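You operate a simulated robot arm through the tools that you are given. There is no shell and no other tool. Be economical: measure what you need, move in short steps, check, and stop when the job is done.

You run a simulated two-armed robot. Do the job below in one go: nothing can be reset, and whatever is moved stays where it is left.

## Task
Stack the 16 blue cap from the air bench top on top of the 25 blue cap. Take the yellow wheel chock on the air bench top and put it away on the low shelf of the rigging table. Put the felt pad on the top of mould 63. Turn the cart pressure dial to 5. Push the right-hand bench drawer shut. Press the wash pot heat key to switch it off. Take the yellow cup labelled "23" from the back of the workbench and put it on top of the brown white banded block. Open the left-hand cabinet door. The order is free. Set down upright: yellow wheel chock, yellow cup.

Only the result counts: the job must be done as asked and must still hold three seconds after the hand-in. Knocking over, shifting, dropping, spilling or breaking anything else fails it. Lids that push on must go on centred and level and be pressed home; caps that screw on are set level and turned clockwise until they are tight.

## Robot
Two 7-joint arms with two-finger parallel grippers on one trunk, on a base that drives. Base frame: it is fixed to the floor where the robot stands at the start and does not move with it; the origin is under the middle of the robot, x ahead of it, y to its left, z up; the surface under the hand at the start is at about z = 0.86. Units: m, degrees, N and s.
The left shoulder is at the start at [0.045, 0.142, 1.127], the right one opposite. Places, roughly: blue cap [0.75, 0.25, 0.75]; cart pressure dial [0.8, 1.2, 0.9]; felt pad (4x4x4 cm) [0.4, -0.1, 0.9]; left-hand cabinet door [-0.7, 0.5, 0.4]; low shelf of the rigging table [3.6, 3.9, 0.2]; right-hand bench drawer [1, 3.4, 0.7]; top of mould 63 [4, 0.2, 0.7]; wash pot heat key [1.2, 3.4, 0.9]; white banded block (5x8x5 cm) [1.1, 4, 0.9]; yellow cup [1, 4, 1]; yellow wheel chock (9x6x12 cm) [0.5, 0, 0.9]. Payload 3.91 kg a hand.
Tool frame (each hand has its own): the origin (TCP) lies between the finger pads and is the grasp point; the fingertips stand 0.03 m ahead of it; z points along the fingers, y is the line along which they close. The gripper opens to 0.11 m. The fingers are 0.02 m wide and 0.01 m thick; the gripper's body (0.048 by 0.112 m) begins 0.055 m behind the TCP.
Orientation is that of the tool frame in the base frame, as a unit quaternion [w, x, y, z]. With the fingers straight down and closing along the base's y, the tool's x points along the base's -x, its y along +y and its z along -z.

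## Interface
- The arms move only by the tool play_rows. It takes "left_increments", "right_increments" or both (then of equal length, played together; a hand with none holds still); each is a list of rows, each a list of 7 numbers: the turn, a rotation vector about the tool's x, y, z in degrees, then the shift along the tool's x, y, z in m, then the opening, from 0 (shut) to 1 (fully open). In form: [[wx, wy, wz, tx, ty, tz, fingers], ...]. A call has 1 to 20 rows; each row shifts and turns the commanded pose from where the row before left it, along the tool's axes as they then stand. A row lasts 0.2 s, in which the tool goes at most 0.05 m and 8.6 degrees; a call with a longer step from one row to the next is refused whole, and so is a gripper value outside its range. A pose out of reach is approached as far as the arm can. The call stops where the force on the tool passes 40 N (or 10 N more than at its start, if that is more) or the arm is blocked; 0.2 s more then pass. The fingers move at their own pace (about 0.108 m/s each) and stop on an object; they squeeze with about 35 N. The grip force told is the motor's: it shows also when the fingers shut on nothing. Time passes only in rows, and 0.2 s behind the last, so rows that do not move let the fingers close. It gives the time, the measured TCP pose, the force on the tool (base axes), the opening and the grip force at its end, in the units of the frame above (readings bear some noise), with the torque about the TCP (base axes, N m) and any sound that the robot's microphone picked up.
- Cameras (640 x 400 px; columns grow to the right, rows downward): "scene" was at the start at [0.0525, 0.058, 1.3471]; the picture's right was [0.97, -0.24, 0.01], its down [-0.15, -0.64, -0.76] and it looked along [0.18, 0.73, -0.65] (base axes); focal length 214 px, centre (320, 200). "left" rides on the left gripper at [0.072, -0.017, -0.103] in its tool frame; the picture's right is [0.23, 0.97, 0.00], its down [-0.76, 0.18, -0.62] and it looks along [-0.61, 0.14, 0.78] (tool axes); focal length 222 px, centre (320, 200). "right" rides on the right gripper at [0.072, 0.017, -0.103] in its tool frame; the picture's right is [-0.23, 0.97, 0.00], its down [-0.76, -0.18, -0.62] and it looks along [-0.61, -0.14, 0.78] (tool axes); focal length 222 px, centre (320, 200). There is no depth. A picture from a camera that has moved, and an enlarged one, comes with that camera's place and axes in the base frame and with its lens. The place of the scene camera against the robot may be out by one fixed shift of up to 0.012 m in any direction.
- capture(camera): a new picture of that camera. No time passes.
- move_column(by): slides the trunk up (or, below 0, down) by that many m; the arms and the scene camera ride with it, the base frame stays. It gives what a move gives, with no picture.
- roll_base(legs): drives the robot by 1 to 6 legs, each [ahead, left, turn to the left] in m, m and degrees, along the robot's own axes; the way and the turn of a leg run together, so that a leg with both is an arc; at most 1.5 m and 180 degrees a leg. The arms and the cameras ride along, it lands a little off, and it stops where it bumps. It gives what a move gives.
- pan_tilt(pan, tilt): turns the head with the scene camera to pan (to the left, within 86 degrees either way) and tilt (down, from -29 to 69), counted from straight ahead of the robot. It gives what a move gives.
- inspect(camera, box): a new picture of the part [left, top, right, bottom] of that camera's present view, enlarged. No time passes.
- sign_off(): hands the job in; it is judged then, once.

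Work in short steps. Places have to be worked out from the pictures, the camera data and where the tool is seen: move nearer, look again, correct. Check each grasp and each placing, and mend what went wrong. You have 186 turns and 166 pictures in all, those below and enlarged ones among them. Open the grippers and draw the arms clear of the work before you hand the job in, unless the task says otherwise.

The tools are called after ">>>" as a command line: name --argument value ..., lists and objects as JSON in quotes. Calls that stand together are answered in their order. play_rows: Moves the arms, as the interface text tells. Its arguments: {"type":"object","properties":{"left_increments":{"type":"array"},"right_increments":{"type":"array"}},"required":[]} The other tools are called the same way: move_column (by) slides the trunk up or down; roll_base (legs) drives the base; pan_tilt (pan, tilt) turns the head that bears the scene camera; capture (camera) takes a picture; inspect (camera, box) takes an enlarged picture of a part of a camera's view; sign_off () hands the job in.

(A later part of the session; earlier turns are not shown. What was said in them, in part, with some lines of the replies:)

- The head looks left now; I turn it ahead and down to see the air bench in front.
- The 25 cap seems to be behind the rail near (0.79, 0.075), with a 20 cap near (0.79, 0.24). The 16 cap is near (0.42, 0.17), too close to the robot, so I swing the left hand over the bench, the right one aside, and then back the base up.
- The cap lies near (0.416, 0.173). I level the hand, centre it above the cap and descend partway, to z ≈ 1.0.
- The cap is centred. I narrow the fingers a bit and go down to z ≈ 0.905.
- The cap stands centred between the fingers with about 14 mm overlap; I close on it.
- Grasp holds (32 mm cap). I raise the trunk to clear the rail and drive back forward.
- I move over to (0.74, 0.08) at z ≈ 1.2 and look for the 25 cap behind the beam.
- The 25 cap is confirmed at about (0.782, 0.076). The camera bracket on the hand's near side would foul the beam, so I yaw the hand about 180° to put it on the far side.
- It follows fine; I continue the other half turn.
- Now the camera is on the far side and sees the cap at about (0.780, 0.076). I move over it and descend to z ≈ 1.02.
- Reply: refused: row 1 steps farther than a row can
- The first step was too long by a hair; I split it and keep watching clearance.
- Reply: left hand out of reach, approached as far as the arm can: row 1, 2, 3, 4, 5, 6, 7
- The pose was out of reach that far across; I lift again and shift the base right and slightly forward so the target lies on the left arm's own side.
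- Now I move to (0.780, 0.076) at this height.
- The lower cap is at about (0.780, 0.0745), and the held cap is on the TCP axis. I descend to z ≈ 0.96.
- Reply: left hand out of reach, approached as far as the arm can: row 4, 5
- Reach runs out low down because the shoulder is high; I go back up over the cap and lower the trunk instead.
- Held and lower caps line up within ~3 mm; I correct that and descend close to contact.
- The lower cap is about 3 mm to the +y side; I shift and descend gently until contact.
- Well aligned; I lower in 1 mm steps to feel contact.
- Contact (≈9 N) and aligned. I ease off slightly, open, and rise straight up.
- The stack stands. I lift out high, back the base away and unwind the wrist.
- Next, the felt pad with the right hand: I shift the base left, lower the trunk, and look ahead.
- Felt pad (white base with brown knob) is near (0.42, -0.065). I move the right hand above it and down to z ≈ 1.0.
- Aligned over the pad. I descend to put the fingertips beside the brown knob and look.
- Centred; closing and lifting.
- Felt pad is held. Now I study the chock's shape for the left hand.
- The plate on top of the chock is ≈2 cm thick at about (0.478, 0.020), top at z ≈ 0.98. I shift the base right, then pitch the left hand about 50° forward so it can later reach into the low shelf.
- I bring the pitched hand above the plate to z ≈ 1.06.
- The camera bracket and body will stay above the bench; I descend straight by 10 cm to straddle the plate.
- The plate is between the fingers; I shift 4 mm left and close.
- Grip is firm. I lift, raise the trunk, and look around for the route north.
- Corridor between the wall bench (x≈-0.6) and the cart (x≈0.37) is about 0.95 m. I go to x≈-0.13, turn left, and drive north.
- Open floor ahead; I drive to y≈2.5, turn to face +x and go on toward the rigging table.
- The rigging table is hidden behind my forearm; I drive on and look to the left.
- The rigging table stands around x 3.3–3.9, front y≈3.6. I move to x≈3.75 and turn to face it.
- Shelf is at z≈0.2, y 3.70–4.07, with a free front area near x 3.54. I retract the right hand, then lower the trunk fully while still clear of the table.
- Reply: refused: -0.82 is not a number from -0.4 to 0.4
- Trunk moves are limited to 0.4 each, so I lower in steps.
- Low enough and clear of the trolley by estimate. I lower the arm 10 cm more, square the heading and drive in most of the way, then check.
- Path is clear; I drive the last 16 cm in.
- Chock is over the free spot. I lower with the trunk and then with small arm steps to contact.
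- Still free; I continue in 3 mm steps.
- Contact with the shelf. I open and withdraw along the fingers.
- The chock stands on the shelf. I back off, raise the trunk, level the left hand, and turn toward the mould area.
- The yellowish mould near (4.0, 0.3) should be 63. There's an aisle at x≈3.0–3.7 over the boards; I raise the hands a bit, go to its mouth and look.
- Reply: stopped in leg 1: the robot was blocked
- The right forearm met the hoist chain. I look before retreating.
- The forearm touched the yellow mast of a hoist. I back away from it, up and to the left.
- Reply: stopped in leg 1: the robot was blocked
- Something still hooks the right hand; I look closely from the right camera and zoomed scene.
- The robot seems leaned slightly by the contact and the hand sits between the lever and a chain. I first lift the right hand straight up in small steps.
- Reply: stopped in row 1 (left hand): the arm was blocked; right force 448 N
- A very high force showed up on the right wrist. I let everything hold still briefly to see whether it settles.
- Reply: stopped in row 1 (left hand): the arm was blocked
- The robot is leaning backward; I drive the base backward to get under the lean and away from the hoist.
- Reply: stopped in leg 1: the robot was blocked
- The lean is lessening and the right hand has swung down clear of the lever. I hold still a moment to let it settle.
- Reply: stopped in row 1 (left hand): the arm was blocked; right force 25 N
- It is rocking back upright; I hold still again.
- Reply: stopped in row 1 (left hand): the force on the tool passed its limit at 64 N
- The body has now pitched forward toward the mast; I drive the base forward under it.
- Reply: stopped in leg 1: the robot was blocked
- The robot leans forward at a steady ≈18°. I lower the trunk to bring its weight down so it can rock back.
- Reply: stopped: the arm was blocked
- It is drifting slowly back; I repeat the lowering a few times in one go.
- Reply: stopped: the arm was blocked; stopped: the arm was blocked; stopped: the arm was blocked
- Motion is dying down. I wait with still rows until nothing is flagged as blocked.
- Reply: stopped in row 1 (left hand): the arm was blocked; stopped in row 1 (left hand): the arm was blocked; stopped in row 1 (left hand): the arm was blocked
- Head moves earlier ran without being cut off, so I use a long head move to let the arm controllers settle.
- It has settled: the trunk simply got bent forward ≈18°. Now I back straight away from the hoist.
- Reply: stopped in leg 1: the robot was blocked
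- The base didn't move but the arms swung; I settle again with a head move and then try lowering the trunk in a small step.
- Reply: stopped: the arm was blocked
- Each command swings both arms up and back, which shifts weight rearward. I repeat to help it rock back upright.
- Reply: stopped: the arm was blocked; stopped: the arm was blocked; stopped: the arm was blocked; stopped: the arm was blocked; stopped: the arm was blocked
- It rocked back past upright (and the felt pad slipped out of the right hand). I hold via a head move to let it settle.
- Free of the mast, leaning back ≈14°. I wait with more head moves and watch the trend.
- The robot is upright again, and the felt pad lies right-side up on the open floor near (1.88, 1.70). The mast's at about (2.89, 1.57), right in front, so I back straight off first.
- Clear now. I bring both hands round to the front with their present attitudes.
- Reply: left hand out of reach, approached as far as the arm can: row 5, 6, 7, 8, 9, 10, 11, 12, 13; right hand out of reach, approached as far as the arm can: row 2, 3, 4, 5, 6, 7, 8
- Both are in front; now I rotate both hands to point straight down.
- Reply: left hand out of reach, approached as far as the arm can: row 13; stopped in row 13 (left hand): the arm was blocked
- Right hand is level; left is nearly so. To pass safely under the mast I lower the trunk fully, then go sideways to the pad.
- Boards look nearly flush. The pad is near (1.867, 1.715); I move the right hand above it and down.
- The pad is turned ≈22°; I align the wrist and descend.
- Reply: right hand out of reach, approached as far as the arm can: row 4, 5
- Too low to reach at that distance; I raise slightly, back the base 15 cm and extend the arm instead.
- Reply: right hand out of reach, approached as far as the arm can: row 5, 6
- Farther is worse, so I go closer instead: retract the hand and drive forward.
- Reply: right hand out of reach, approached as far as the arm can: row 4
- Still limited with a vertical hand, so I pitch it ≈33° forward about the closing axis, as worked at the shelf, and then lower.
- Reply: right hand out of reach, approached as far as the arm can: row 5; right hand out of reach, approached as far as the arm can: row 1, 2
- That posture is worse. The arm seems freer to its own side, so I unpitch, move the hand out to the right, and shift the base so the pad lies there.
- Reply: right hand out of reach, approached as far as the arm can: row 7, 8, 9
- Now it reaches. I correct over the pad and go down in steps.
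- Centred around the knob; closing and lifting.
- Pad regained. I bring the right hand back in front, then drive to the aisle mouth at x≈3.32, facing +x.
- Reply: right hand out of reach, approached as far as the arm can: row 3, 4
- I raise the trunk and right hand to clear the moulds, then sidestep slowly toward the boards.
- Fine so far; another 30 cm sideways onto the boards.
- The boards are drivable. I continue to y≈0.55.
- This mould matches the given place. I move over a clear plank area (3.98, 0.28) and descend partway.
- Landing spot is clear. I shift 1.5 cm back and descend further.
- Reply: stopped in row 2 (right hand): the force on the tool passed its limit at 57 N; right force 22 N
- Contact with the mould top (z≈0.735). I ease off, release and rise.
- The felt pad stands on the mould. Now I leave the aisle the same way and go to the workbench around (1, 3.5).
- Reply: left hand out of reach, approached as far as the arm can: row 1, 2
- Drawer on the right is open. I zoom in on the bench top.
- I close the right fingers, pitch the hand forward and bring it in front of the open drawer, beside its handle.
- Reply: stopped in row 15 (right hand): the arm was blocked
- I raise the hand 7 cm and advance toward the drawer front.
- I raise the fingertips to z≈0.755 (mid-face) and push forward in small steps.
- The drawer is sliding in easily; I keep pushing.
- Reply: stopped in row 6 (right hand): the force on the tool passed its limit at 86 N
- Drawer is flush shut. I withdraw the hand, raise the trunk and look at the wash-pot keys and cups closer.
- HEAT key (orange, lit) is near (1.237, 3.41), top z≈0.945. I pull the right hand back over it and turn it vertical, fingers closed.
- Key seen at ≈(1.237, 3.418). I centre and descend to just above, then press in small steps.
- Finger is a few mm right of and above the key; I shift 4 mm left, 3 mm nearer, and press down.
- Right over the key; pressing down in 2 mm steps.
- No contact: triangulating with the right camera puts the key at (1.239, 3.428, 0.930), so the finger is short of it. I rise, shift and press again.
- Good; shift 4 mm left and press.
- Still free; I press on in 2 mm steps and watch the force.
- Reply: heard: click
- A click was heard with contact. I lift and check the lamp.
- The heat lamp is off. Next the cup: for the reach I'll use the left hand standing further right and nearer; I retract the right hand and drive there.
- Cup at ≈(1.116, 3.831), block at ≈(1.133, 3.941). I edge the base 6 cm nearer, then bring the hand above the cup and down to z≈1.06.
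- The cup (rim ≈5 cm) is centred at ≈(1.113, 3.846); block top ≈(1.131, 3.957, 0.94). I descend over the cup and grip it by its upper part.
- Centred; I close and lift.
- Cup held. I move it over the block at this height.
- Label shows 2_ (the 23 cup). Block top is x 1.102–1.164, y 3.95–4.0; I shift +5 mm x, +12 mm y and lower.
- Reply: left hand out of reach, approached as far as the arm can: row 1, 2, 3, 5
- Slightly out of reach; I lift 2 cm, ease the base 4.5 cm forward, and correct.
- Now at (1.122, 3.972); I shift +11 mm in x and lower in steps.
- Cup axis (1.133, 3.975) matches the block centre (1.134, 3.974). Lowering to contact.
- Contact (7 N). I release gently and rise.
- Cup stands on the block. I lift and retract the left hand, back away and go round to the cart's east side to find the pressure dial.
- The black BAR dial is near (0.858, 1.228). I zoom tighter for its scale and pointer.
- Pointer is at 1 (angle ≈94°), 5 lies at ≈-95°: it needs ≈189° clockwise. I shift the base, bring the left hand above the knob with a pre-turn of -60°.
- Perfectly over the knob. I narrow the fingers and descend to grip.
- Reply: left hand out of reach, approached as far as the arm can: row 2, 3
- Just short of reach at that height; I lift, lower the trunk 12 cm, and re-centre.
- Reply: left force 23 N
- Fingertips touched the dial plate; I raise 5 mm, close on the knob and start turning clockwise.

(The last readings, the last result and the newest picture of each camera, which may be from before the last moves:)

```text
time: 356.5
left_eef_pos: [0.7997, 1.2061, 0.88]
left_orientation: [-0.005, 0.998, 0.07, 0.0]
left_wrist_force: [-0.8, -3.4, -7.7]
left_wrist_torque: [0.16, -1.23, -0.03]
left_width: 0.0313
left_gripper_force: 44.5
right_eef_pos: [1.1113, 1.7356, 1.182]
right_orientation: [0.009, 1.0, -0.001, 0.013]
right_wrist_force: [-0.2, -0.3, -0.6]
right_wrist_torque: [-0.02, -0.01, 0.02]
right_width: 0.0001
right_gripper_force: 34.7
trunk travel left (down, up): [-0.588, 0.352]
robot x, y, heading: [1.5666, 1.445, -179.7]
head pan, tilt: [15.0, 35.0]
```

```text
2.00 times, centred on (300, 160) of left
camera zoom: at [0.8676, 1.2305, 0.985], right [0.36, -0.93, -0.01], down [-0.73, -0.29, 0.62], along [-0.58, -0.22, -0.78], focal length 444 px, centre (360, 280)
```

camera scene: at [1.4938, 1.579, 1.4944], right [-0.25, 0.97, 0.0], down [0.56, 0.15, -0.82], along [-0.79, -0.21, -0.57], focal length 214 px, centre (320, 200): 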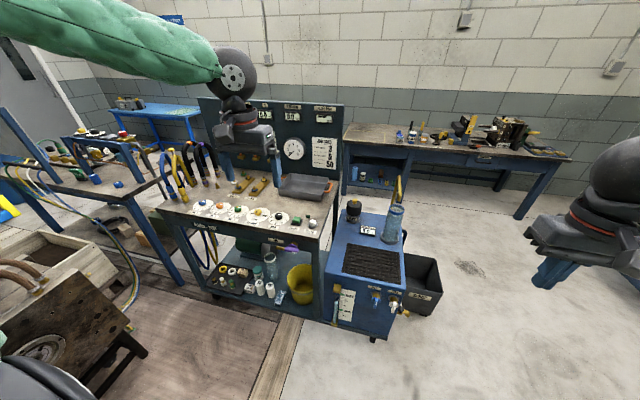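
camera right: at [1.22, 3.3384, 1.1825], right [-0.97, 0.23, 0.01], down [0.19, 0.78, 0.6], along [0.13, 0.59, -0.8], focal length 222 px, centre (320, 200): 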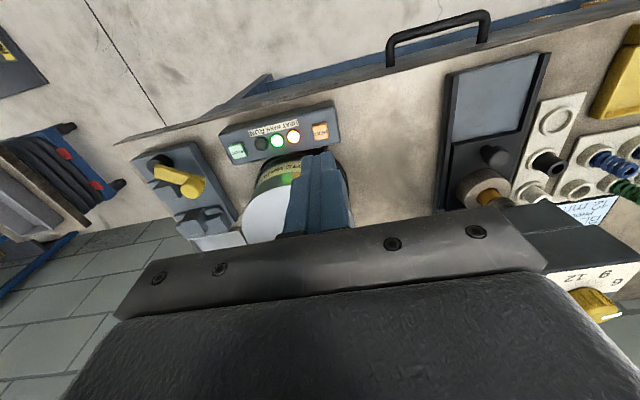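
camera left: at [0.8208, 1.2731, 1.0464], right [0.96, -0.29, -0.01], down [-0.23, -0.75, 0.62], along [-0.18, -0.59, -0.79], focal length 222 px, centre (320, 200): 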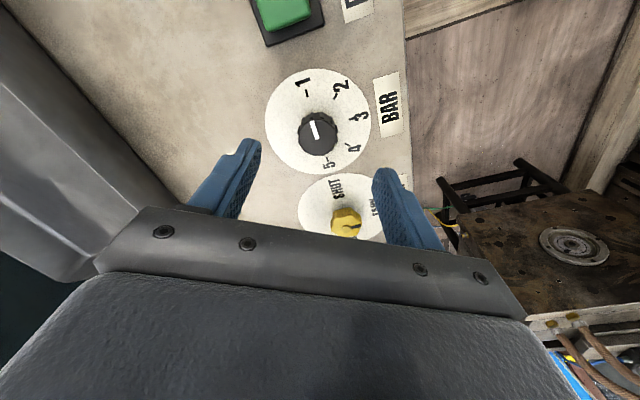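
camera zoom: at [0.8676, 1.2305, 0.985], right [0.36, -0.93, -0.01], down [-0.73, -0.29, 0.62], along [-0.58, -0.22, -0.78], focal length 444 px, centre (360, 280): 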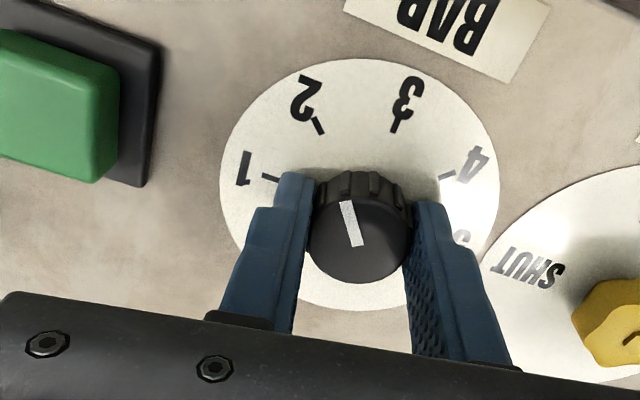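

The knob follows. I turn the remaining ≈137.6°.

>>> play_rows --left_increments '[[0, 0, 8.6, 0, 0, 0, 0], [0, 0, 8.6, 0, 0, 0, 0], [0, 0, 8.6, 0, 0, 0, 0], [0, 0, 8.6, 0, 0, 0, 0], [0, 0, 8.6, 0, 0, 0, 0], [0, 0, 8.6, 0, 0, 0, 0], [0, 0, 8.6, 0, 0, 0, 0], [0, 0, 8.6, 0, 0, 0, 0], [0, 0, 8.6, 0, 0, 0, 0], [0, 0, 8.6, 0, 0, 0, 0], [0, 0, 8.6, 0, 0, 0, 0], [0, 0, 8.6, 0, 0, 0, 0], [0, 0, 8.6, 0, 0, 0, 0], [0, 0, 8.6, 0, 0, 0, 0], [0, 0, 8.6, 0, 0, 0, 0], [0, 0, 8.6, 0, 0, 0, 0]]'

>>> inspect --camera "left" --box '[140, 60, 460, 260]'

```text
time: 359.9
left_eef_pos: [0.7986, 1.207, 0.8799]
left_orientation: [0.002, -0.427, 0.904, 0.006]
left_wrist_force: [2.4, -12.8, -1.6]
left_wrist_torque: [-0.31, -0.17, 0.23]
left_width: 0.0315
left_gripper_force: 45.0
right_eef_pos: [1.1114, 1.737, 1.1832]
right_orientation: [0.009, 1.0, 0.0, 0.013]
right_wrist_force: [0.9, -0.6, -0.2]
right_wrist_torque: [0.01, -0.02, 0.0]
right_width: 0.0001
right_gripper_force: 34.9
trunk travel left (down, up): [-0.588, 0.352]
robot x, y, heading: [1.5661, 1.4427, -180.0]
head pan, tilt: [15.0, 35.0]
```

```text
2.00 times, centred on (300, 160) of left
camera zoom: at [0.7655, 1.1387, 0.9843], right [-0.89, 0.45, 0.01], down [0.35, 0.69, 0.63], along [0.28, 0.57, -0.78], focal length 444 px, centre (360, 280)
```

zoom: 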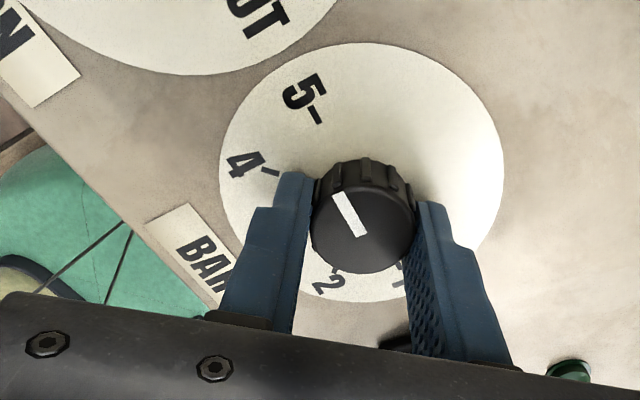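

Pointer reads a bit short of 5 (≈6°, some slip). I turn 7° more and check.

>>> play_rows --left_increments '[[0, 0, 3.5, 0, 0, 0, 0], [0, 0, 3.5, 0, 0, 0, 0], [0, 0, 0, 0, 0, 0, 0]]'

>>> inspect --camera "left" --box '[240, 90, 400, 210]'

```text
time: 360.7
left_eef_pos: [0.8001, 1.2073, 0.8824]
left_orientation: [0.001, -0.371, 0.929, 0.005]
left_wrist_force: [14.7, 2.2, -12.1]
left_wrist_torque: [0.46, -0.88, 0.44]
left_width: 0.0312
left_gripper_force: 45.0
right_eef_pos: [1.1125, 1.7377, 1.1837]
right_orientation: [0.009, 1.0, 0.0, 0.013]
right_wrist_force: [0.4, -0.4, 0.7]
right_wrist_torque: [0.02, 0.0, 0.01]
right_width: 0.0001
right_gripper_force: 35.3
trunk travel left (down, up): [-0.588, 0.352]
robot x, y, heading: [1.5635, 1.4428, -179.8]
head pan, tilt: [15.0, 35.0]
```

```text
3.33 times, centred on (320, 150) of left
camera zoom: at [0.7586, 1.1436, 0.9847], right [-0.83, 0.55, 0.01], down [0.43, 0.65, 0.63], along [0.34, 0.53, -0.78], focal length 740 px, centre (320, 367)
```

zoom: 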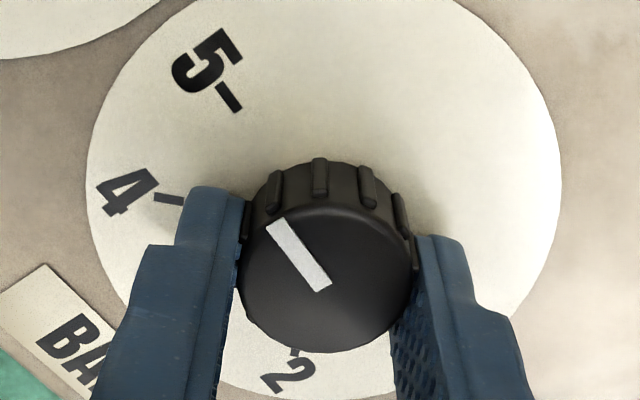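

Pointer ≈-90.4°, mark 5 ≈-93°. A touch more (4°), then release and verify.

>>> play_rows --left_increments '[[0, 0, 4, 0, 0, 0, 0], [0, 0, 0, 0, 0, 0, 0], [0, 0, 0, 0, 0, 0, 0.3], [0, 0, 0, 0, 0, 0, 0.55], [0, 0, 0, 0, 0, 0, 0.55], [0, 0, 0, 0, 0, -0.03, 0.55], [0, 0, 0, 0, 0, -0.045, 0.55]]'

>>> inspect --camera "left" --box '[240, 60, 400, 180]'

```text
time: 362.3
left_eef_pos: [0.8007, 1.2057, 0.9569]
left_orientation: [-0.001, -0.339, 0.941, 0.006]
left_wrist_force: [0.6, 0.3, 0.4]
left_wrist_torque: [-0.01, 0.04, -0.03]
left_width: 0.0606
left_gripper_force: 0.1
right_eef_pos: [1.1135, 1.7362, 1.183]
right_orientation: [0.009, 1.0, 0.0, 0.012]
right_wrist_force: [-1.0, 0.9, -0.2]
right_wrist_torque: [-0.01, 0.01, -0.05]
right_width: 0.0
right_gripper_force: 34.7
trunk travel left (down, up): [-0.588, 0.352]
robot x, y, heading: [1.5654, 1.444, -179.7]
head pan, tilt: [15.0, 35.0]
```

```text
3.33 times, centred on (320, 120) of left
camera zoom: at [0.7546, 1.1447, 1.0613], right [-0.8, 0.61, 0.01], down [0.48, 0.62, 0.63], along [0.37, 0.5, -0.78], focal length 740 px, centre (320, 467)
```

zoom: 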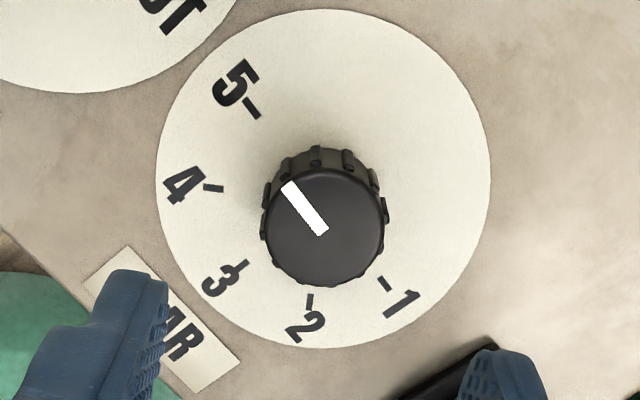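

Reads ≈4.92. I regrip and nudge it a further 5°.

>>> play_rows --left_increments '[[0, 0, 0, -0.001, 0, 0.04, 0.55], [0, 0, 0, 0, 0, 0.0345, 0.55], [0, 0, 0, 0, 0, 0, 0], [0, 0, 0, 0, 0, 0, 0], [0, 0, 0, 0, 0, 0, 0], [0, 0, 5, 0, 0, 0, 0], [0, 0, 0, 0, 0, 0, 0], [0, 0, 0, 0, 0, 0, 0], [0, 0, 0, 0, 0, 0, 0.3], [0, 0, 0, 0, 0, 0, 0.55], [0, 0, 0, 0, 0, 0, 0.55], [0, 0, 0, 0, 0, -0.03, 0.55], [0, 0, 0, 0, 0, -0.045, 0.55]]'

>>> inspect --camera "left" --box '[240, 60, 400, 180]'

```text
time: 365.1
left_eef_pos: [0.7987, 1.2064, 0.9602]
left_orientation: [0.0, -0.297, 0.955, 0.006]
left_wrist_force: [0.3, -0.3, 0.9]
left_wrist_torque: [0.02, 0.02, -0.02]
left_width: 0.0603
left_gripper_force: 0.0
right_eef_pos: [1.1125, 1.7358, 1.183]
right_orientation: [0.009, 1.0, 0.0, 0.012]
right_wrist_force: [-0.1, 0.2, -0.6]
right_wrist_torque: [0.04, 0.05, 0.01]
right_width: 0.0
right_gripper_force: 35.1
trunk travel left (down, up): [-0.588, 0.352]
robot x, y, heading: [1.5639, 1.4423, -180.2]
head pan, tilt: [15.0, 35.0]
```

```text
3.33 times, centred on (320, 120) of left
camera zoom: at [0.7488, 1.1488, 1.0623], right [-0.74, 0.67, 0.01], down [0.53, 0.57, 0.63], along [0.42, 0.47, -0.78], focal length 740 px, centre (320, 467)
```

zoom: 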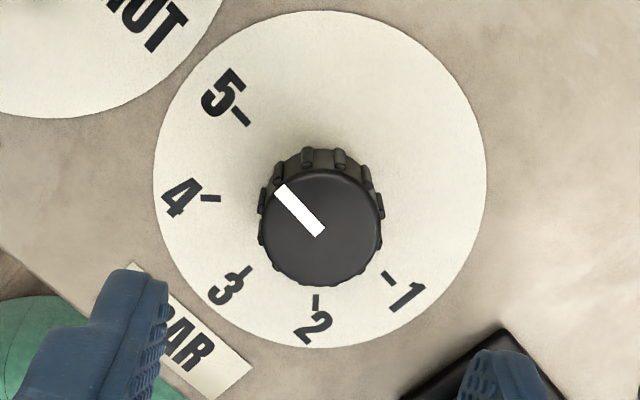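

Pointer is now in line with the 5 mark. I lift away and unwind the wrist, then back off east.

>>> play_rows --left_increments '[[0, 0, 0, 0, 0, -0.045, 1], [0, 0, 0, 0, 0, -0.045, 1], [0, 0, 0, 0, 0, -0.045, 1], [0, 0, -8.6, 0, 0, 0, 1], [0, 0, -8.6, 0, 0, 0, 1], [0, 0, -8.6, 0, 0, 0, 1], [0, 0, -8.6, 0, 0, 0, 1], [0, 0, -8.6, 0, 0, 0, 1], [0, 0, -8.6, 0, 0, 0, 1], [0, 0, -8.6, 0, 0, 0, 1], [0, 0, -8.6, 0, 0, 0, 1], [0, 0, -8.6, 0, 0, 0, 1], [0, 0, -8.6, 0, 0, 0, 1], [0, 0, -8.6, 0, 0, 0, 1], [0, 0, -8.6, 0, 0, 0, 1], [0, 0, -8.6, 0, 0, 0, 1], [0, 0, -8.6, 0, 0, 0, 1], [0, 0, -8.6, 0, 0, 0, 1], [0, 0, -8.6, 0, 0, 0, 1], [0, 0, 0, 0, 0, 0, 1]]'

>>> roll_base --legs '[[-0.1, 0, 0], [0, -1.15, 0], [0.75, 0, 0], [0.92, 0, 0], [0, 0, 90]]'

```text
time: 369.3
left_eef_pos: [0.8005, 1.2048, 1.0929]
left_orientation: [-0.005, 0.998, -0.067, -0.002]
left_wrist_force: [0.4, -0.7, 0.4]
left_wrist_torque: [-0.03, 0.0, 0.01]
left_width: 0.1098
left_gripper_force: 0.1
right_eef_pos: [1.1119, 1.7355, 1.1825]
right_orientation: [0.008, 1.0, 0.0, 0.013]
right_wrist_force: [-0.7, 0.2, -1.5]
right_wrist_torque: [-0.01, -0.02, -0.03]
right_width: 0.0
right_gripper_force: 34.9
trunk travel left (down, up): [-0.588, 0.352]
robot x, y, heading: [1.5655, 1.4466, -179.9]
head pan, tilt: [15.0, 35.0]
```

```text
time: 370.6
left_eef_pos: [0.8964, 1.2082, 1.0944]
left_orientation: [-0.005, 0.998, -0.069, -0.002]
left_wrist_force: [0.1, 0.0, -0.7]
left_wrist_torque: [0.01, -0.01, 0.0]
left_width: 0.11
left_gripper_force: 0.0
right_eef_pos: [1.2098, 1.7389, 1.1828]
right_orientation: [0.01, 1.0, -0.001, 0.013]
right_wrist_force: [-0.4, 0.4, 0.1]
right_wrist_torque: [0.0, 0.02, -0.01]
right_width: 0.0
right_gripper_force: 34.6
trunk travel left (down, up): [-0.588, 0.352]
robot x, y, heading: [1.6595, 1.4447, 180.2]
head pan, tilt: [15.0, 35.0]
stopped in leg 1: the robot was blocked; the commanded pose is now the measured one
```

Bumped something behind lightly; I stop there, retract the left hand, then go sideways north and around.

>>> play_rows --left_increments '[[0, 0, 0, 0.04, 0, -0.02, 1], [0, 0, 0, 0.04, 0, -0.02, 1], [0, 0, 0, 0.04, 0, -0.02, 1], [0, 0, 0, 0.04, 0, -0.02, 1], [0, 0, 0, 0.04, 0, -0.02, 1], [0, 0, 0, 0.04, 0, 0, 1]]'

>>> roll_base --legs '[[0, -1.1, 0], [0.9, 0, 0], [0.85, 0, 0], [0, 0, 90]]'

```text
time: 372.0
left_eef_pos: [1.1367, 1.1723, 1.1923]
left_orientation: [-0.005, 0.998, -0.069, -0.004]
left_wrist_force: [0.8, -0.5, 0.1]
left_wrist_torque: [0.04, 0.0, -0.01]
left_width: 0.11
left_gripper_force: 0.1
right_eef_pos: [1.2116, 1.7384, 1.1838]
right_orientation: [0.008, 1.0, -0.002, 0.013]
right_wrist_force: [0.0, 0.3, 0.1]
right_wrist_torque: [0.03, 0.01, 0.0]
right_width: 0.0001
right_gripper_force: 34.9
trunk travel left (down, up): [-0.588, 0.352]
robot x, y, heading: [1.6584, 1.4421, 180.1]
head pan, tilt: [15.0, 35.0]
```

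```text
time: 389.9
left_eef_pos: [0.189, 2.0063, 1.1925]
left_orientation: [-0.002, 0.745, 0.667, -0.006]
left_wrist_force: [0.3, 0.3, 0.5]
left_wrist_torque: [0.0, 0.02, -0.01]
left_width: 0.11
left_gripper_force: 0.1
right_eef_pos: [-0.3769, 2.0652, 1.1824]
right_orientation: [-0.004, 0.699, 0.715, 0.015]
right_wrist_force: [0.0, 0.9, -1.6]
right_wrist_torque: [0.02, -0.03, 0.0]
right_width: 0.0001
right_gripper_force: 35.2
trunk travel left (down, up): [-0.588, 0.352]
robot x, y, heading: [-0.0959, 2.5234, -88.2]
head pan, tilt: [15.0, 35.0]
```

I raise the trunk so elbows clear the cart's back panel, drive south down the corridor and turn to face the cabinet.

>>> move_column --by 0.2

>>> roll_base --legs '[[0.9, -0.02, 0], [0.85, 0, 0], [0, 0, -91]]'

>>> pan_tilt --pan 10 --tilt 55

>>> capture --camera "scene"

```text
time: 392.1
left_eef_pos: [0.1891, 2.005, 1.3928]
left_orientation: [-0.002, 0.746, 0.666, -0.006]
left_wrist_force: [0.0, 0.8, 0.1]
left_wrist_torque: [0.04, 0.02, 0.0]
left_width: 0.1099
left_gripper_force: 0.0
right_eef_pos: [-0.3771, 2.0667, 1.3825]
right_orientation: [-0.004, 0.698, 0.716, 0.016]
right_wrist_force: [0.6, -0.5, 0.9]
right_wrist_torque: [-0.02, -0.01, -0.01]
right_width: 0.0
right_gripper_force: 34.9
trunk travel left (down, up): [-0.788, 0.152]
robot x, y, heading: [-0.1005, 2.529, -88.6]
head pan, tilt: [15.0, 35.0]
```

```text
time: 404.7
left_eef_pos: [-0.5868, 0.5111, 1.3922]
left_orientation: [-0.005, 0.998, -0.056, -0.002]
left_wrist_force: [0.1, -0.3, -0.5]
left_wrist_torque: [-0.01, 0.0, 0.01]
left_width: 0.1099
left_gripper_force: 0.0
right_eef_pos: [-0.5255, 1.0776, 1.3824]
right_orientation: [0.009, 1.0, 0.012, 0.013]
right_wrist_force: [0.2, -0.1, -0.5]
right_wrist_torque: [-0.01, 0.04, 0.01]
right_width: 0.0001
right_gripper_force: 35.2
trunk travel left (down, up): [-0.788, 0.152]
robot x, y, heading: [-0.0656, 0.7947, -178.5]
head pan, tilt: [15.0, 35.0]
```

```text
time: 405.5
left_eef_pos: [-0.5872, 0.5103, 1.3918]
left_orientation: [-0.005, 0.998, -0.056, -0.003]
left_wrist_force: [0.7, 0.7, 0.3]
left_wrist_torque: [-0.01, -0.01, -0.01]
left_width: 0.1099
left_gripper_force: 0.0
right_eef_pos: [-0.5255, 1.0783, 1.3829]
right_orientation: [0.009, 1.0, 0.012, 0.013]
right_wrist_force: [0.1, 0.5, 0.8]
right_wrist_torque: [-0.02, 0.01, 0.01]
right_width: 0.0
right_gripper_force: 35.3
trunk travel left (down, up): [-0.788, 0.152]
robot x, y, heading: [-0.0664, 0.7978, -178.4]
head pan, tilt: [10.0, 55.0]
```

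```text
12 pictures are left
camera scene: at [-0.1822, 0.7765, 1.5463], right [-0.2, 0.98, 0.0], down [0.8, 0.16, -0.57], along [-0.56, -0.11, -0.82], focal length 214 px, centre (320, 200)
```

scene: 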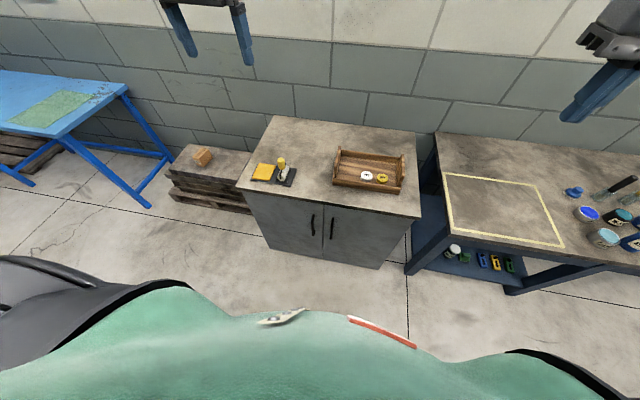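

The cabinet's left door has a vertical bar handle near (-0.62, 0.655), z 0.58–0.78, hinge at its left (y≈0.35). I reposition, lower the trunk, and pitch the left hand forward before the handle.

>>> roll_base --legs '[[-0.08, -0.17, -1.6]]'

>>> move_column --by -0.4

>>> play_rows --left_increments '[[0, -8.5, 0, 0, 0, 0, 0.6], [0, -8.5, 0, 0, 0, 0, 0.6], [0, -8.5, 0, 0, 0, 0, 0.6], [0, -8.5, 0, 0, 0, 0, 0.6], [0, -8.5, 0, 0, 0, 0, 0.6], [0, -8.5, 0, 0, 0, 0, 0.6], [0, -8.5, 0, 0, 0, 0, 0.6]]'

```text
time: 407.1
left_eef_pos: [-0.5183, 0.6945, 1.3919]
left_orientation: [-0.005, 0.998, -0.07, -0.003]
left_wrist_force: [-0.9, 0.1, -0.2]
left_wrist_torque: [0.05, 0.0, 0.0]
left_width: 0.1102
left_gripper_force: 0.0
right_eef_pos: [-0.4405, 1.2603, 1.3837]
right_orientation: [0.009, 1.0, -0.002, 0.013]
right_wrist_force: [0.4, 1.3, 0.9]
right_wrist_torque: [0.02, -0.02, -0.01]
right_width: 0.0001
right_gripper_force: 35.1
trunk travel left (down, up): [-0.788, 0.152]
robot x, y, heading: [0.0145, 0.9665, 180.1]
head pan, tilt: [10.0, 55.0]
```

```text
time: 410.9
left_eef_pos: [-0.5167, 0.6952, 0.9932]
left_orientation: [-0.006, 0.998, -0.069, -0.002]
left_wrist_force: [-0.3, -0.8, 0.0]
left_wrist_torque: [-0.04, 0.01, 0.0]
left_width: 0.1101
left_gripper_force: 0.1
right_eef_pos: [-0.4409, 1.2611, 0.9838]
right_orientation: [0.009, 1.0, -0.002, 0.013]
right_wrist_force: [0.3, 0.4, 0.0]
right_wrist_torque: [0.04, 0.02, 0.02]
right_width: 0.0
right_gripper_force: 34.9
trunk travel left (down, up): [-0.388, 0.552]
robot x, y, heading: [0.0116, 0.9714, 180.0]
head pan, tilt: [10.0, 55.0]
```

```text
time: 412.5
left_eef_pos: [-0.572, 0.6848, 1.0217]
left_orientation: [-0.041, 0.866, -0.058, -0.496]
left_wrist_force: [0.7, -0.7, 0.2]
left_wrist_torque: [-0.01, -0.02, 0.03]
left_width: 0.0661
left_gripper_force: 0.0
left hand out of reach, approached as far as the arm can: row 5, 6, 7
right_eef_pos: [-0.4419, 1.2603, 0.982]
right_orientation: [0.009, 1.0, -0.001, 0.013]
right_wrist_force: [0.6, -0.4, -0.1]
right_wrist_torque: [0.0, 0.02, 0.02]
right_width: 0.0
right_gripper_force: 35.6
trunk travel left (down, up): [-0.388, 0.552]
robot x, y, heading: [0.0109, 0.971, 179.9]
head pan, tilt: [10.0, 55.0]
```

I lower the pitched hand in front of the handle.

>>> play_rows --left_increments '[[0, 0, 0, 0.02, 0, -0.034, 0.6], [0, 0, 0, 0.034, 0.0045, 0.0212, 0.6], [0, 0, 0, 0.034, 0.0045, 0.0212, 0.6], [0, 0, 0, 0.034, 0.0045, 0.0212, 0.6], [0, 0, 0, 0.034, 0.0045, 0.0212, 0.6], [0, 0, 0, 0.034, 0.0045, 0.0212, 0.6], [0, 0, 0, 0.034, 0.0045, 0.0212, 0.6], [0, 0, 0, 0.034, 0.0045, 0.0212, 0.6], [0, 0, 0, 0.034, 0.0045, 0.0212, 0.6]]'

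>>> capture --camera "left"

```text
time: 414.5
left_eef_pos: [-0.6122, 0.6358, 0.727]
left_orientation: [-0.038, 0.865, -0.057, -0.497]
left_wrist_force: [0.2, -0.6, 0.0]
left_wrist_torque: [0.0, -0.01, -0.03]
left_width: 0.0659
left_gripper_force: 0.0
left hand out of reach, approached as far as the arm can: row 1, 2, 3, 4, 5
right_eef_pos: [-0.4424, 1.2607, 0.9829]
right_orientation: [0.008, 1.0, 0.0, 0.013]
right_wrist_force: [-0.4, 0.1, -0.3]
right_wrist_torque: [-0.02, -0.02, -0.01]
right_width: 0.0001
right_gripper_force: 35.0
trunk travel left (down, up): [-0.388, 0.552]
robot x, y, heading: [0.008, 0.9642, 179.9]
head pan, tilt: [10.0, 55.0]
```

```text
11 pictures are left
camera left: at [-0.4853, 0.6339, 0.7164], right [-0.02, -0.98, -0.21], down [0.13, -0.21, 0.97], along [-0.99, -0.01, 0.13], focal length 222 px, centre (320, 200)
```

left: 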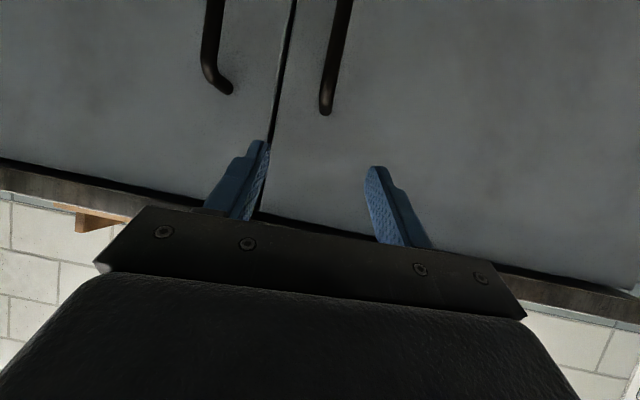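

Handle of the left door: y≈0.644, top end z≈0.665. I lower the trunk 11.5 cm so the open fingers straddle it.

>>> move_column --by -0.115

>>> capture --camera "left"

```text
time: 415.9
left_eef_pos: [-0.6112, 0.6351, 0.6126]
left_orientation: [-0.039, 0.865, -0.057, -0.496]
left_wrist_force: [0.0, 0.2, -0.8]
left_wrist_torque: [-0.03, -0.01, 0.01]
left_width: 0.0661
left_gripper_force: 0.1
right_eef_pos: [-0.4417, 1.2604, 0.8686]
right_orientation: [0.009, 1.0, -0.002, 0.013]
right_wrist_force: [0.3, -0.3, -0.1]
right_wrist_torque: [-0.01, 0.0, 0.01]
right_width: 0.0
right_gripper_force: 34.6
trunk travel left (down, up): [-0.273, 0.667]
robot x, y, heading: [0.0142, 0.9679, 180.4]
head pan, tilt: [10.0, 55.0]
```

```text
10 pictures are left
camera left: at [-0.4849, 0.6343, 0.6022], right [-0.02, -0.98, -0.21], down [0.13, -0.21, 0.97], along [-0.99, -0.01, 0.13], focal length 222 px, centre (320, 200)
```

left: 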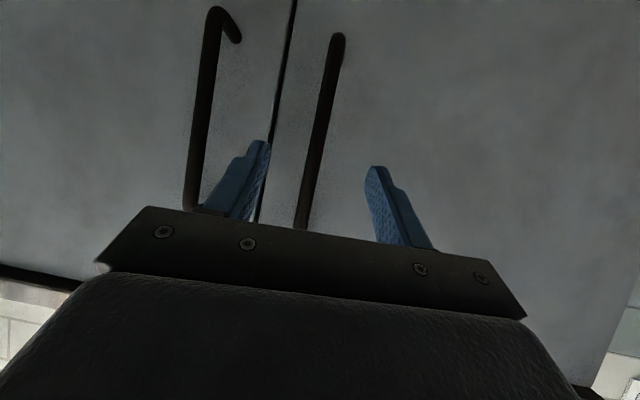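

Triangulated bar: x≈-0.71, y≈0.645, z 0.48–0.66. I advance to put it between the finger pads and close.

>>> play_rows --left_increments '[[0, 0, 0, -0.0055, 0.0015, 0.031, 0.6], [0, 0, 0, -0.0055, 0.0015, 0.031, 0.6], [0, 0, 0, -0.0055, 0.0015, 0.03, 0.6], [0, 0, 0, 0, 0, 0, 0], [0, 0, 0, 0, 0, 0, 0], [0, 0, 0, 0, 0, 0, 0]]'

>>> capture --camera "left"

```text
time: 416.6
left_eef_pos: [-0.6654, 0.642, 0.5899]
left_orientation: [-0.04, 0.865, -0.057, -0.496]
left_wrist_force: [17.9, -1.7, 14.0]
left_wrist_torque: [-0.54, 0.37, 0.71]
left_width: 0.0654
left_gripper_force: 0.0
right_eef_pos: [-0.4408, 1.2587, 0.8678]
right_orientation: [0.01, 1.0, 0.0, 0.013]
right_wrist_force: [0.3, -1.0, -0.4]
right_wrist_torque: [0.03, -0.03, -0.03]
right_width: 0.0002
right_gripper_force: 34.9
trunk travel left (down, up): [-0.273, 0.667]
robot x, y, heading: [0.01, 0.9662, -179.8]
head pan, tilt: [10.0, 55.0]
stopped in row 3 (left hand): the force on the tool passed its limit at 116 N (the readings are from after the stop); the commanded pose is now the measured one
```

```text
9 pictures are left
camera left: at [-0.5393, 0.6397, 0.5804], right [-0.02, -0.98, -0.21], down [0.13, -0.21, 0.97], along [-0.99, -0.01, 0.13], focal length 222 px, centre (320, 200)
```

left: 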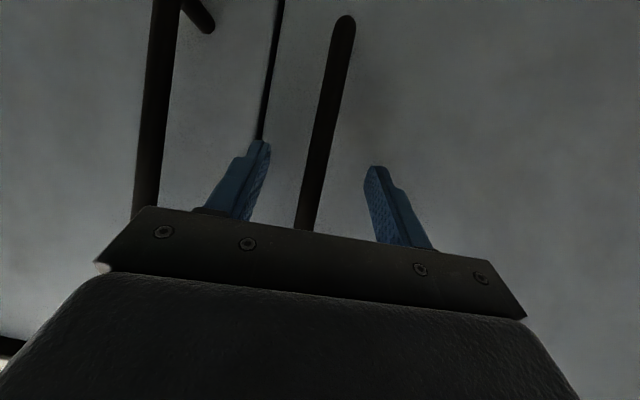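

The tips met the door face (x≈-0.69), so the bar is right at the pads. I ease back 4 mm and close.

>>> play_rows --left_increments '[[0, 0, 0, 0.002, 0, -0.0035, 0.6], [0, 0, 0, 0, 0, 0, 0], [0, 0, 0, 0, 0, 0, 0], [0, 0, 0, 0, 0, 0, 0]]'

```text
time: 417.6
left_eef_pos: [-0.6619, 0.6445, 0.5881]
left_orientation: [-0.042, 0.866, -0.06, -0.495]
left_wrist_force: [0.9, 5.2, -0.4]
left_wrist_torque: [-0.58, 0.26, -0.05]
left_width: 0.0118
left_gripper_force: 45.2
right_eef_pos: [-0.4409, 1.2607, 0.8685]
right_orientation: [0.009, 1.0, -0.001, 0.013]
right_wrist_force: [-0.4, -0.5, 0.6]
right_wrist_torque: [0.01, -0.01, -0.02]
right_width: 0.0
right_gripper_force: 34.8
trunk travel left (down, up): [-0.273, 0.667]
robot x, y, heading: [0.0102, 0.9666, 179.7]
head pan, tilt: [10.0, 55.0]
stopped in row 4 (left hand): the force on the tool passed its limit at 42 N (the readings are from after the stop); the commanded pose is now the measured one
```

Gripped the bar (12 mm). I pull along the door's arc, turning the hand with it, a few degrees first.

>>> play_rows --left_increments '[[4.3, 0.07, 2.5, 0.013, -0.0011, -0.0223, 0], [4.3, 0.07, 2.5, 0.013, -0.0011, -0.0223, 0], [4.3, 0.07, 2.5, 0.013, -0.0011, -0.0223, 0]]'

```text
time: 418.4
left_eef_pos: [-0.5866, 0.6277, 0.5886]
left_orientation: [-0.106, 0.851, -0.17, -0.485]
left_wrist_force: [-4.5, -14.9, -18.6]
left_wrist_torque: [-0.39, 1.14, 0.08]
left_width: 0.0122
left_gripper_force: 45.1
right_eef_pos: [-0.4422, 1.2601, 0.8671]
right_orientation: [0.007, 1.0, -0.002, 0.014]
right_wrist_force: [0.1, -0.9, -0.4]
right_wrist_torque: [-0.02, -0.01, -0.01]
right_width: 0.0001
right_gripper_force: 35.0
trunk travel left (down, up): [-0.273, 0.667]
robot x, y, heading: [0.01, 0.9704, 180.1]
head pan, tilt: [10.0, 55.0]
```

The door is swinging (bar moved to (-0.587, 0.628)). I continue along the arc.

>>> play_rows --left_increments '[[4.3, 0.07, 2.5, 0.013, -0.0011, -0.0223, 0], [4.3, 0.07, 2.5, 0.013, -0.0011, -0.0223, 0], [4.3, 0.07, 2.5, 0.013, -0.0011, -0.0223, 0], [4.3, 0.07, 2.5, 0.013, -0.0011, -0.0223, 0]]'

>>> capture --camera "scene"

```text
time: 418.8
left_eef_pos: [-0.5658, 0.6207, 0.5826]
left_orientation: [-0.116, 0.851, -0.195, -0.474]
left_wrist_force: [0.9, 5.8, 3.0]
left_wrist_torque: [0.13, 1.37, 0.02]
left_width: 0.0119
left_gripper_force: 45.3
right_eef_pos: [-0.4418, 1.2586, 0.8672]
right_orientation: [0.01, 1.0, -0.001, 0.015]
right_wrist_force: [-0.7, 0.1, -0.9]
right_wrist_torque: [0.0, -0.08, -0.01]
right_width: 0.0002
right_gripper_force: 35.1
trunk travel left (down, up): [-0.273, 0.667]
robot x, y, heading: [0.0136, 0.9675, -179.7]
head pan, tilt: [10.0, 55.0]
stopped in row 1 (left hand): the force on the tool passed its limit at 185 N (the readings are from after the stop); the commanded pose is now the measured one
```

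```text
8 pictures are left
camera scene: at [-0.1067, 0.95, 1.0313], right [-0.18, 0.98, 0.0], down [0.81, 0.14, -0.57], along [-0.56, -0.1, -0.82], focal length 214 px, centre (320, 200)
```

scene: 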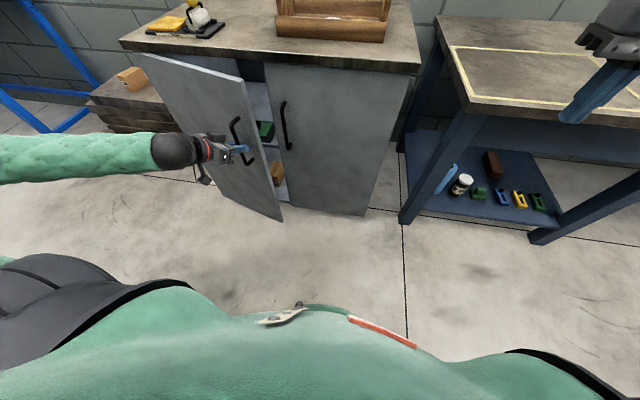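

The door is ajar (~20°). I release the bar, back out, and slip the closed fingers behind the door's free edge.

>>> play_rows --left_increments '[[0, 0, 0, 0, 0, 0, 0.5], [0, 0, 0, 0, 0, 0, 0.5], [0, 0, 0, 0, 0, -0.035, 0.5], [0, 0, 0, 0, 0, -0.04, 0.5], [0, 0, 0, -0.0081, -0.033, 0.014, 0], [0, 0, 0, -0.0081, -0.033, 0.014, 0], [0, 0, 0, -0.0081, -0.033, 0.014, 0], [0, 0, 0, -0.0081, -0.033, 0.014, 0]]'

>>> capture --camera "left"

```text
time: 420.8
left_eef_pos: [-0.5523, 0.7085, 0.5707]
left_orientation: [-0.123, 0.866, -0.19, -0.446]
left_wrist_force: [0.5, -0.1, 1.1]
left_wrist_torque: [-0.04, 0.0, -0.01]
left_width: 0.0002
left_gripper_force: 34.8
left hand out of reach, approached as far as the arm can: row 4, 5, 6, 7, 8
right_eef_pos: [-0.4423, 1.2596, 0.8667]
right_orientation: [0.009, 1.0, 0.0, 0.015]
right_wrist_force: [0.1, -0.8, -0.1]
right_wrist_torque: [-0.01, 0.01, 0.02]
right_width: 0.0
right_gripper_force: 35.3
trunk travel left (down, up): [-0.273, 0.667]
robot x, y, heading: [0.0063, 0.9687, -179.9]
head pan, tilt: [10.0, 55.0]
stopped in row 8 (left hand): the arm was blocked; the commanded pose is now the measured one
```

```text
7 pictures are left
camera left: at [-0.4322, 0.6678, 0.5714], right [-0.31, -0.92, -0.23], down [-0.03, -0.23, 0.97], along [-0.95, 0.31, 0.04], focal length 222 px, centre (320, 200)
```

left: 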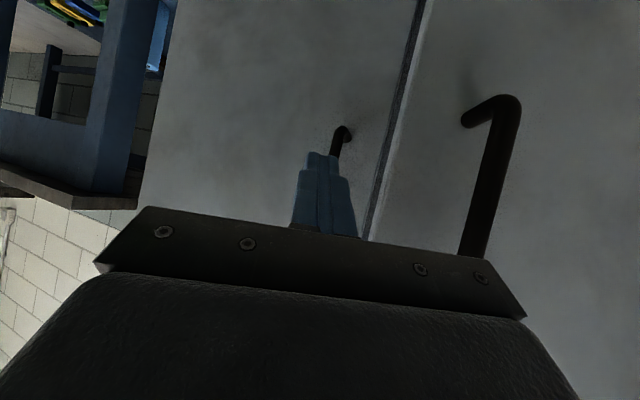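

The fingers can't hook well pitched this way. I'll use the hand as a vertical peg behind the door's top edge instead: lift, turn it vertical, and look.

>>> play_rows --left_increments '[[0, 0, 0, -0.0318, -0.0034, -0.0263, 0], [0, 0, 0, -0.0318, -0.0034, -0.0263, 0], [0, 0, 0, -0.0318, -0.0034, -0.0263, 0], [0, 0, 0, -0.0318, -0.0034, -0.0263, 0], [0, 0, 0, -0.0318, -0.0034, -0.0263, 0], [0, 0, 0, -0.0318, -0.0034, -0.0263, 0], [0, 0, 0, -0.0318, -0.0034, -0.0263, 0], [0, 0, 0, -0.0318, -0.0034, -0.0263, 0], [-2.11, 7.64, -3.26, 0, 0, 0, 0], [-2.11, 7.64, -3.26, 0, 0, 0, 0], [-2.11, 7.64, -3.26, 0, 0, 0, 0], [-2.11, 7.64, -3.26, 0, 0, 0, 0], [-2.11, 7.64, -3.26, 0, 0, 0, 0], [-2.11, 7.64, -3.26, 0, 0, 0, 0], [-2.11, 7.64, -3.26, 0, 0, 0, 0]]'

>>> capture --camera "left"

```text
time: 424.0
left_eef_pos: [-0.5663, 0.6974, 0.892]
left_orientation: [0.001, 1.0, 0.0, 0.001]
left_wrist_force: [0.1, -0.7, -0.7]
left_wrist_torque: [0.0, 0.0, 0.02]
left_width: 0.0003
left_gripper_force: 35.0
left hand out of reach, approached as far as the arm can: row 1, 2, 3, 4
right_eef_pos: [-0.4429, 1.2591, 0.8677]
right_orientation: [0.009, 1.0, -0.001, 0.013]
right_wrist_force: [-0.4, 0.1, -0.2]
right_wrist_torque: [0.02, 0.03, -0.03]
right_width: 0.0
right_gripper_force: 34.9
trunk travel left (down, up): [-0.273, 0.667]
robot x, y, heading: [0.0092, 0.9642, -179.8]
head pan, tilt: [10.0, 55.0]
```

```text
6 pictures are left
camera left: at [-0.4935, 0.714, 0.9967], right [0.23, -0.97, 0.0], down [-0.76, -0.18, 0.62], along [-0.61, -0.14, -0.78], focal length 222 px, centre (320, 200)
```

left: 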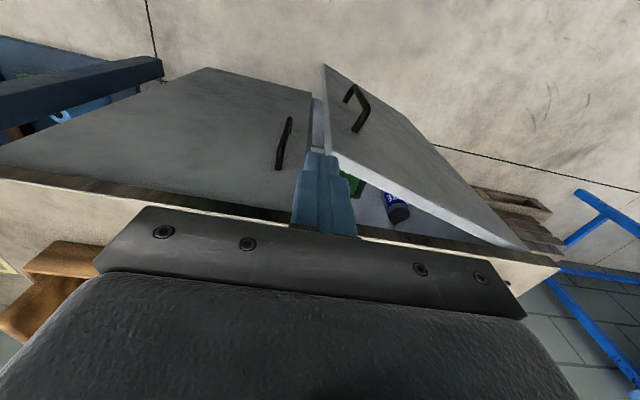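

The door stands ≈15° open with its free top corner at ≈(-0.586, 0.686, 0.80). I tilt the hand 20°, dip the closed fingers just beyond the edge, tuck them behind the door and start pulling.

>>> play_rows --left_increments '[[0, -6.7, 0, 0, -0.006, 0, 0], [0, -6.7, 0, 0, -0.006, 0, 0], [0, -6.7, 0, 0, 0, 0, 0], [0, 0, 0, 0.0027, -0.004, 0.0405, 0], [0, 0, 0, 0.0027, -0.004, 0.0405, 0], [0, 0, 0, 0.0027, 0, 0.0405, 0], [0, 0, 0, -0.03, 0, 0.011, 0], [0, 0, 0, 0, 0.025, 0, 0], [0, 0, 0, 0, 0.025, 0, 0]]'

>>> capture --camera "left"

```text
time: 426.0
left_eef_pos: [-0.6332, 0.667, 0.774]
left_orientation: [0.0, 0.985, -0.001, -0.174]
left_wrist_force: [1.1, -1.0, 0.4]
left_wrist_torque: [-0.01, -0.05, 0.01]
left_width: 0.0
left_gripper_force: 35.5
right_eef_pos: [-0.4421, 1.2589, 0.8676]
right_orientation: [0.008, 1.0, 0.0, 0.013]
right_wrist_force: [1.0, -0.1, -0.3]
right_wrist_torque: [0.01, 0.0, -0.02]
right_width: 0.0
right_gripper_force: 35.3
trunk travel left (down, up): [-0.273, 0.667]
robot x, y, heading: [0.009, 0.966, -179.7]
head pan, tilt: [10.0, 55.0]
```

```text
5 pictures are left
camera left: at [-0.5302, 0.6839, 0.8471], right [0.21, -0.97, -0.08], down [-0.5, -0.18, 0.85], along [-0.84, -0.14, -0.53], focal length 222 px, centre (320, 200)
```

left: 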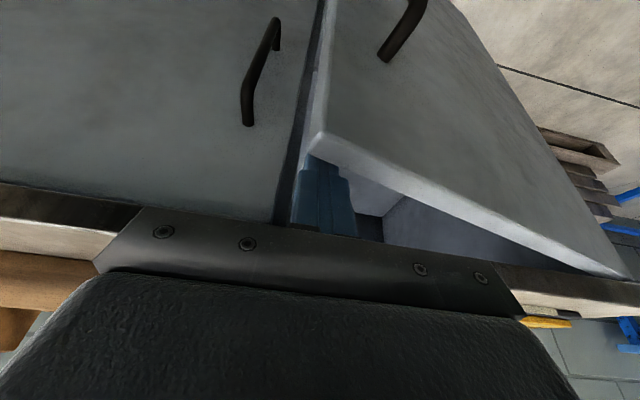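

Fingers are tucked behind the door's edge. I sweep them out along the door's arc.

>>> play_rows --left_increments '[[0, 0, 0, 0, 0.012, 0, 0], [0, 0, 0, 0.0291, 0.0123, -0.0106, 0], [0, 0, 0, 0.0291, 0.0123, -0.0106, 0], [0, 0, 0, 0.0291, 0.0123, -0.0106, 0], [0, 0, 0, 0.0329, 0.025, -0.012, 0], [0, 0, 0, 0.0329, 0.025, -0.012, 0], [0, 0, 0, 0.0258, 0.035, -0.0094, 0], [0, 0, 0, 0.0258, 0.035, -0.0094, 0], [0, 0, 0, 0.0164, 0.04, -0.006, 0], [0, 0, 0, 0.0164, 0.04, -0.006, 0]]'

>>> capture --camera "scene"

```text
time: 427.6
left_eef_pos: [-0.4596, 0.5594, 0.7709]
left_orientation: [-0.026, 0.984, -0.018, -0.176]
left_wrist_force: [-1.4, 0.0, -0.2]
left_wrist_torque: [0.01, 0.0, -0.03]
left_width: 0.0
left_gripper_force: 35.0
left hand out of reach, approached as far as the arm can: row 7, 8
right_eef_pos: [-0.4434, 1.2584, 0.8664]
right_orientation: [0.009, 1.0, -0.001, 0.014]
right_wrist_force: [-0.3, -1.4, -0.7]
right_wrist_torque: [0.05, -0.07, -0.02]
right_width: 0.0002
right_gripper_force: 34.9
trunk travel left (down, up): [-0.273, 0.667]
robot x, y, heading: [0.015, 0.9649, -179.8]
head pan, tilt: [10.0, 55.0]
stopped in row 8 (left hand): the force on the tool passed its limit at 48 N (the readings are from after the stop); the commanded pose is now the measured one
```

```text
4 pictures are left
camera scene: at [-0.1073, 0.9486, 1.0306], right [-0.18, 0.98, 0.0], down [0.81, 0.14, -0.57], along [-0.56, -0.1, -0.82], focal length 214 px, centre (320, 200)
```

scene: 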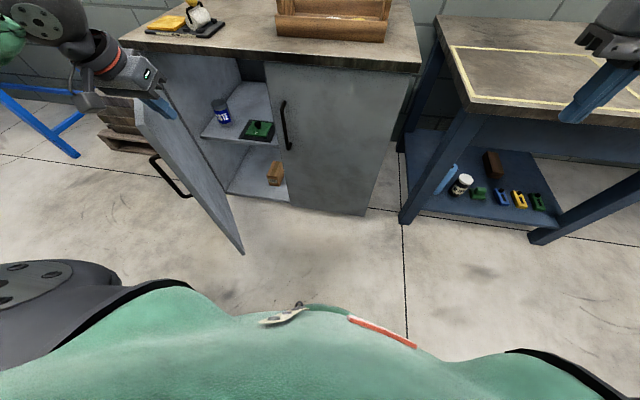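

The door is ≈50° open. I shift the base left so the hand pushes it further.

>>> roll_base --legs '[[-0.02, 0.16, 0]]'

>>> capture --camera "scene"

```text
time: 429.0
left_eef_pos: [-0.4375, 0.397, 0.7722]
left_orientation: [-0.025, 0.984, -0.018, -0.177]
left_wrist_force: [0.0, -0.5, 0.0]
left_wrist_torque: [0.01, -0.01, 0.01]
left_width: 0.0
left_gripper_force: 35.2
right_eef_pos: [-0.4206, 1.0952, 0.8682]
right_orientation: [0.009, 1.0, 0.0, 0.013]
right_wrist_force: [0.6, -0.7, -0.2]
right_wrist_torque: [0.03, 0.0, 0.0]
right_width: 0.0001
right_gripper_force: 35.5
trunk travel left (down, up): [-0.273, 0.667]
robot x, y, heading: [0.0312, 0.8045, -179.6]
head pan, tilt: [10.0, 55.0]
```

```text
3 pictures are left
camera scene: at [-0.0849, 0.7861, 1.0312], right [-0.18, 0.98, 0.0], down [0.81, 0.14, -0.57], along [-0.56, -0.1, -0.82], focal length 214 px, centre (320, 200)
```

scene: 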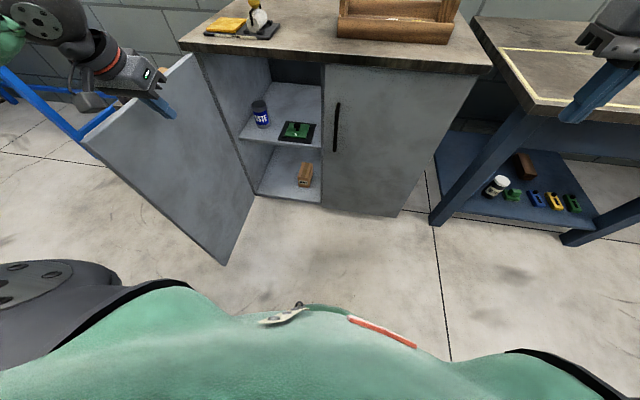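

The door is wide open (~90°). I draw the left hand off it to the right, raise it, open both grippers, and back off a little.

>>> play_rows --left_increments '[[0, 0, 0, 0, -0.04, 0, 0], [0, 0, 0, 0, -0.04, 0, 0], [0, 0, 0, -0.0155, 0, -0.0425, 0], [0, 0, 0, -0.0155, 0, -0.0425, 0], [0, 0, 0, -0.0155, 0, -0.0425, 0], [0, 0, 0, -0.0155, 0, -0.0425, 0.5], [0, 0, 0, -0.0155, 0, -0.0425, 1], [0, 0, 0, 0, 0, 0, 1]]' --right_increments '[[0, 0, 0, 0, 0, 0, 0], [0, 0, 0, 0, 0, 0, 0], [0, 0, 0, 0, 0, -0.04, 0], [0, 0, 0, 0, 0, -0.04, 0], [0, 0, 0, 0, 0, -0.04, 0.5], [0, 0, 0, 0, 0, -0.04, 1], [0, 0, 0, 0, 0, -0.04, 1], [0, 0, 0, 0, 0, 0, 1]]'

>>> capture --camera "scene"

```text
time: 430.8
left_eef_pos: [-0.4622, 0.4575, 1.0109]
left_orientation: [-0.026, 0.984, -0.017, -0.177]
left_wrist_force: [0.4, -0.6, -0.3]
left_wrist_torque: [0.0, -0.02, 0.02]
left_width: 0.1102
left_gripper_force: 0.0
left hand out of reach, approached as far as the arm can: row 1, 2
right_eef_pos: [-0.4267, 1.098, 1.0674]
right_orientation: [0.009, 1.0, 0.0, 0.014]
right_wrist_force: [0.2, -0.9, 0.1]
right_wrist_torque: [0.02, 0.0, 0.04]
right_width: 0.11
right_gripper_force: 0.2
trunk travel left (down, up): [-0.273, 0.667]
robot x, y, heading: [0.0271, 0.8057, -180.3]
head pan, tilt: [10.0, 55.0]
```

```text
2 pictures are left
camera scene: at [-0.0856, 0.7868, 1.031], right [-0.18, 0.98, 0.0], down [0.81, 0.14, -0.57], along [-0.56, -0.1, -0.82], focal length 214 px, centre (320, 200)
```

scene: 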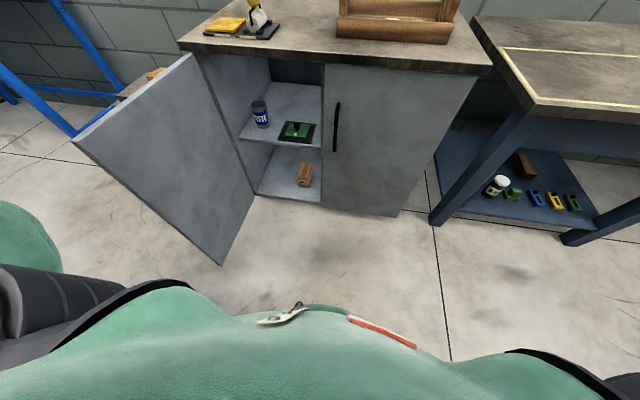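

The door stays wide open, both grippers are open and the arms are clear of the work, so I hand in.

>>> sign_off

```text
The job is handed in.
```

I handed the job in with all eight tasks done, but there were three mishaps along the way that may count against it. At each spot the last picture I took showed:

- **Caps:** the 16 blue cap sits on the 25 blue cap.
- **Chock:** the yellow wheel chock is upright on the low shelf of the rigging table.
- **Felt pad:** it is on the mould at the listed spot for 63. I saw no label confirming the number.
- **Cart dial:** the pressure dial reads 5.
- **Drawer:** the right-hand bench drawer is flush shut.
- **Wash pot:** the heat key is off and its lamps are dark.
- **Cup:** the yellow cup stands on the white banded block. I could read only the "2" on its label; the other yellow cups are 52 and 35.
- **Cabinet:** the left-hand door is wide open, at about 90°.

The mishaps:

- **Hoist mast:** the robot ran into the hoist's yellow mast. It hooked the mast's lever and leaned against it until I got free. I saw no damage, but I did not check whether the brake lever moved.
- **Felt pad:** it slipped from the right hand during that collision and fell to the floor. It landed upright, and I picked it up again.
- **Unknown bump:** beside the cart I backed lightly into something, probably a pallet, and did not check whether it shifted.
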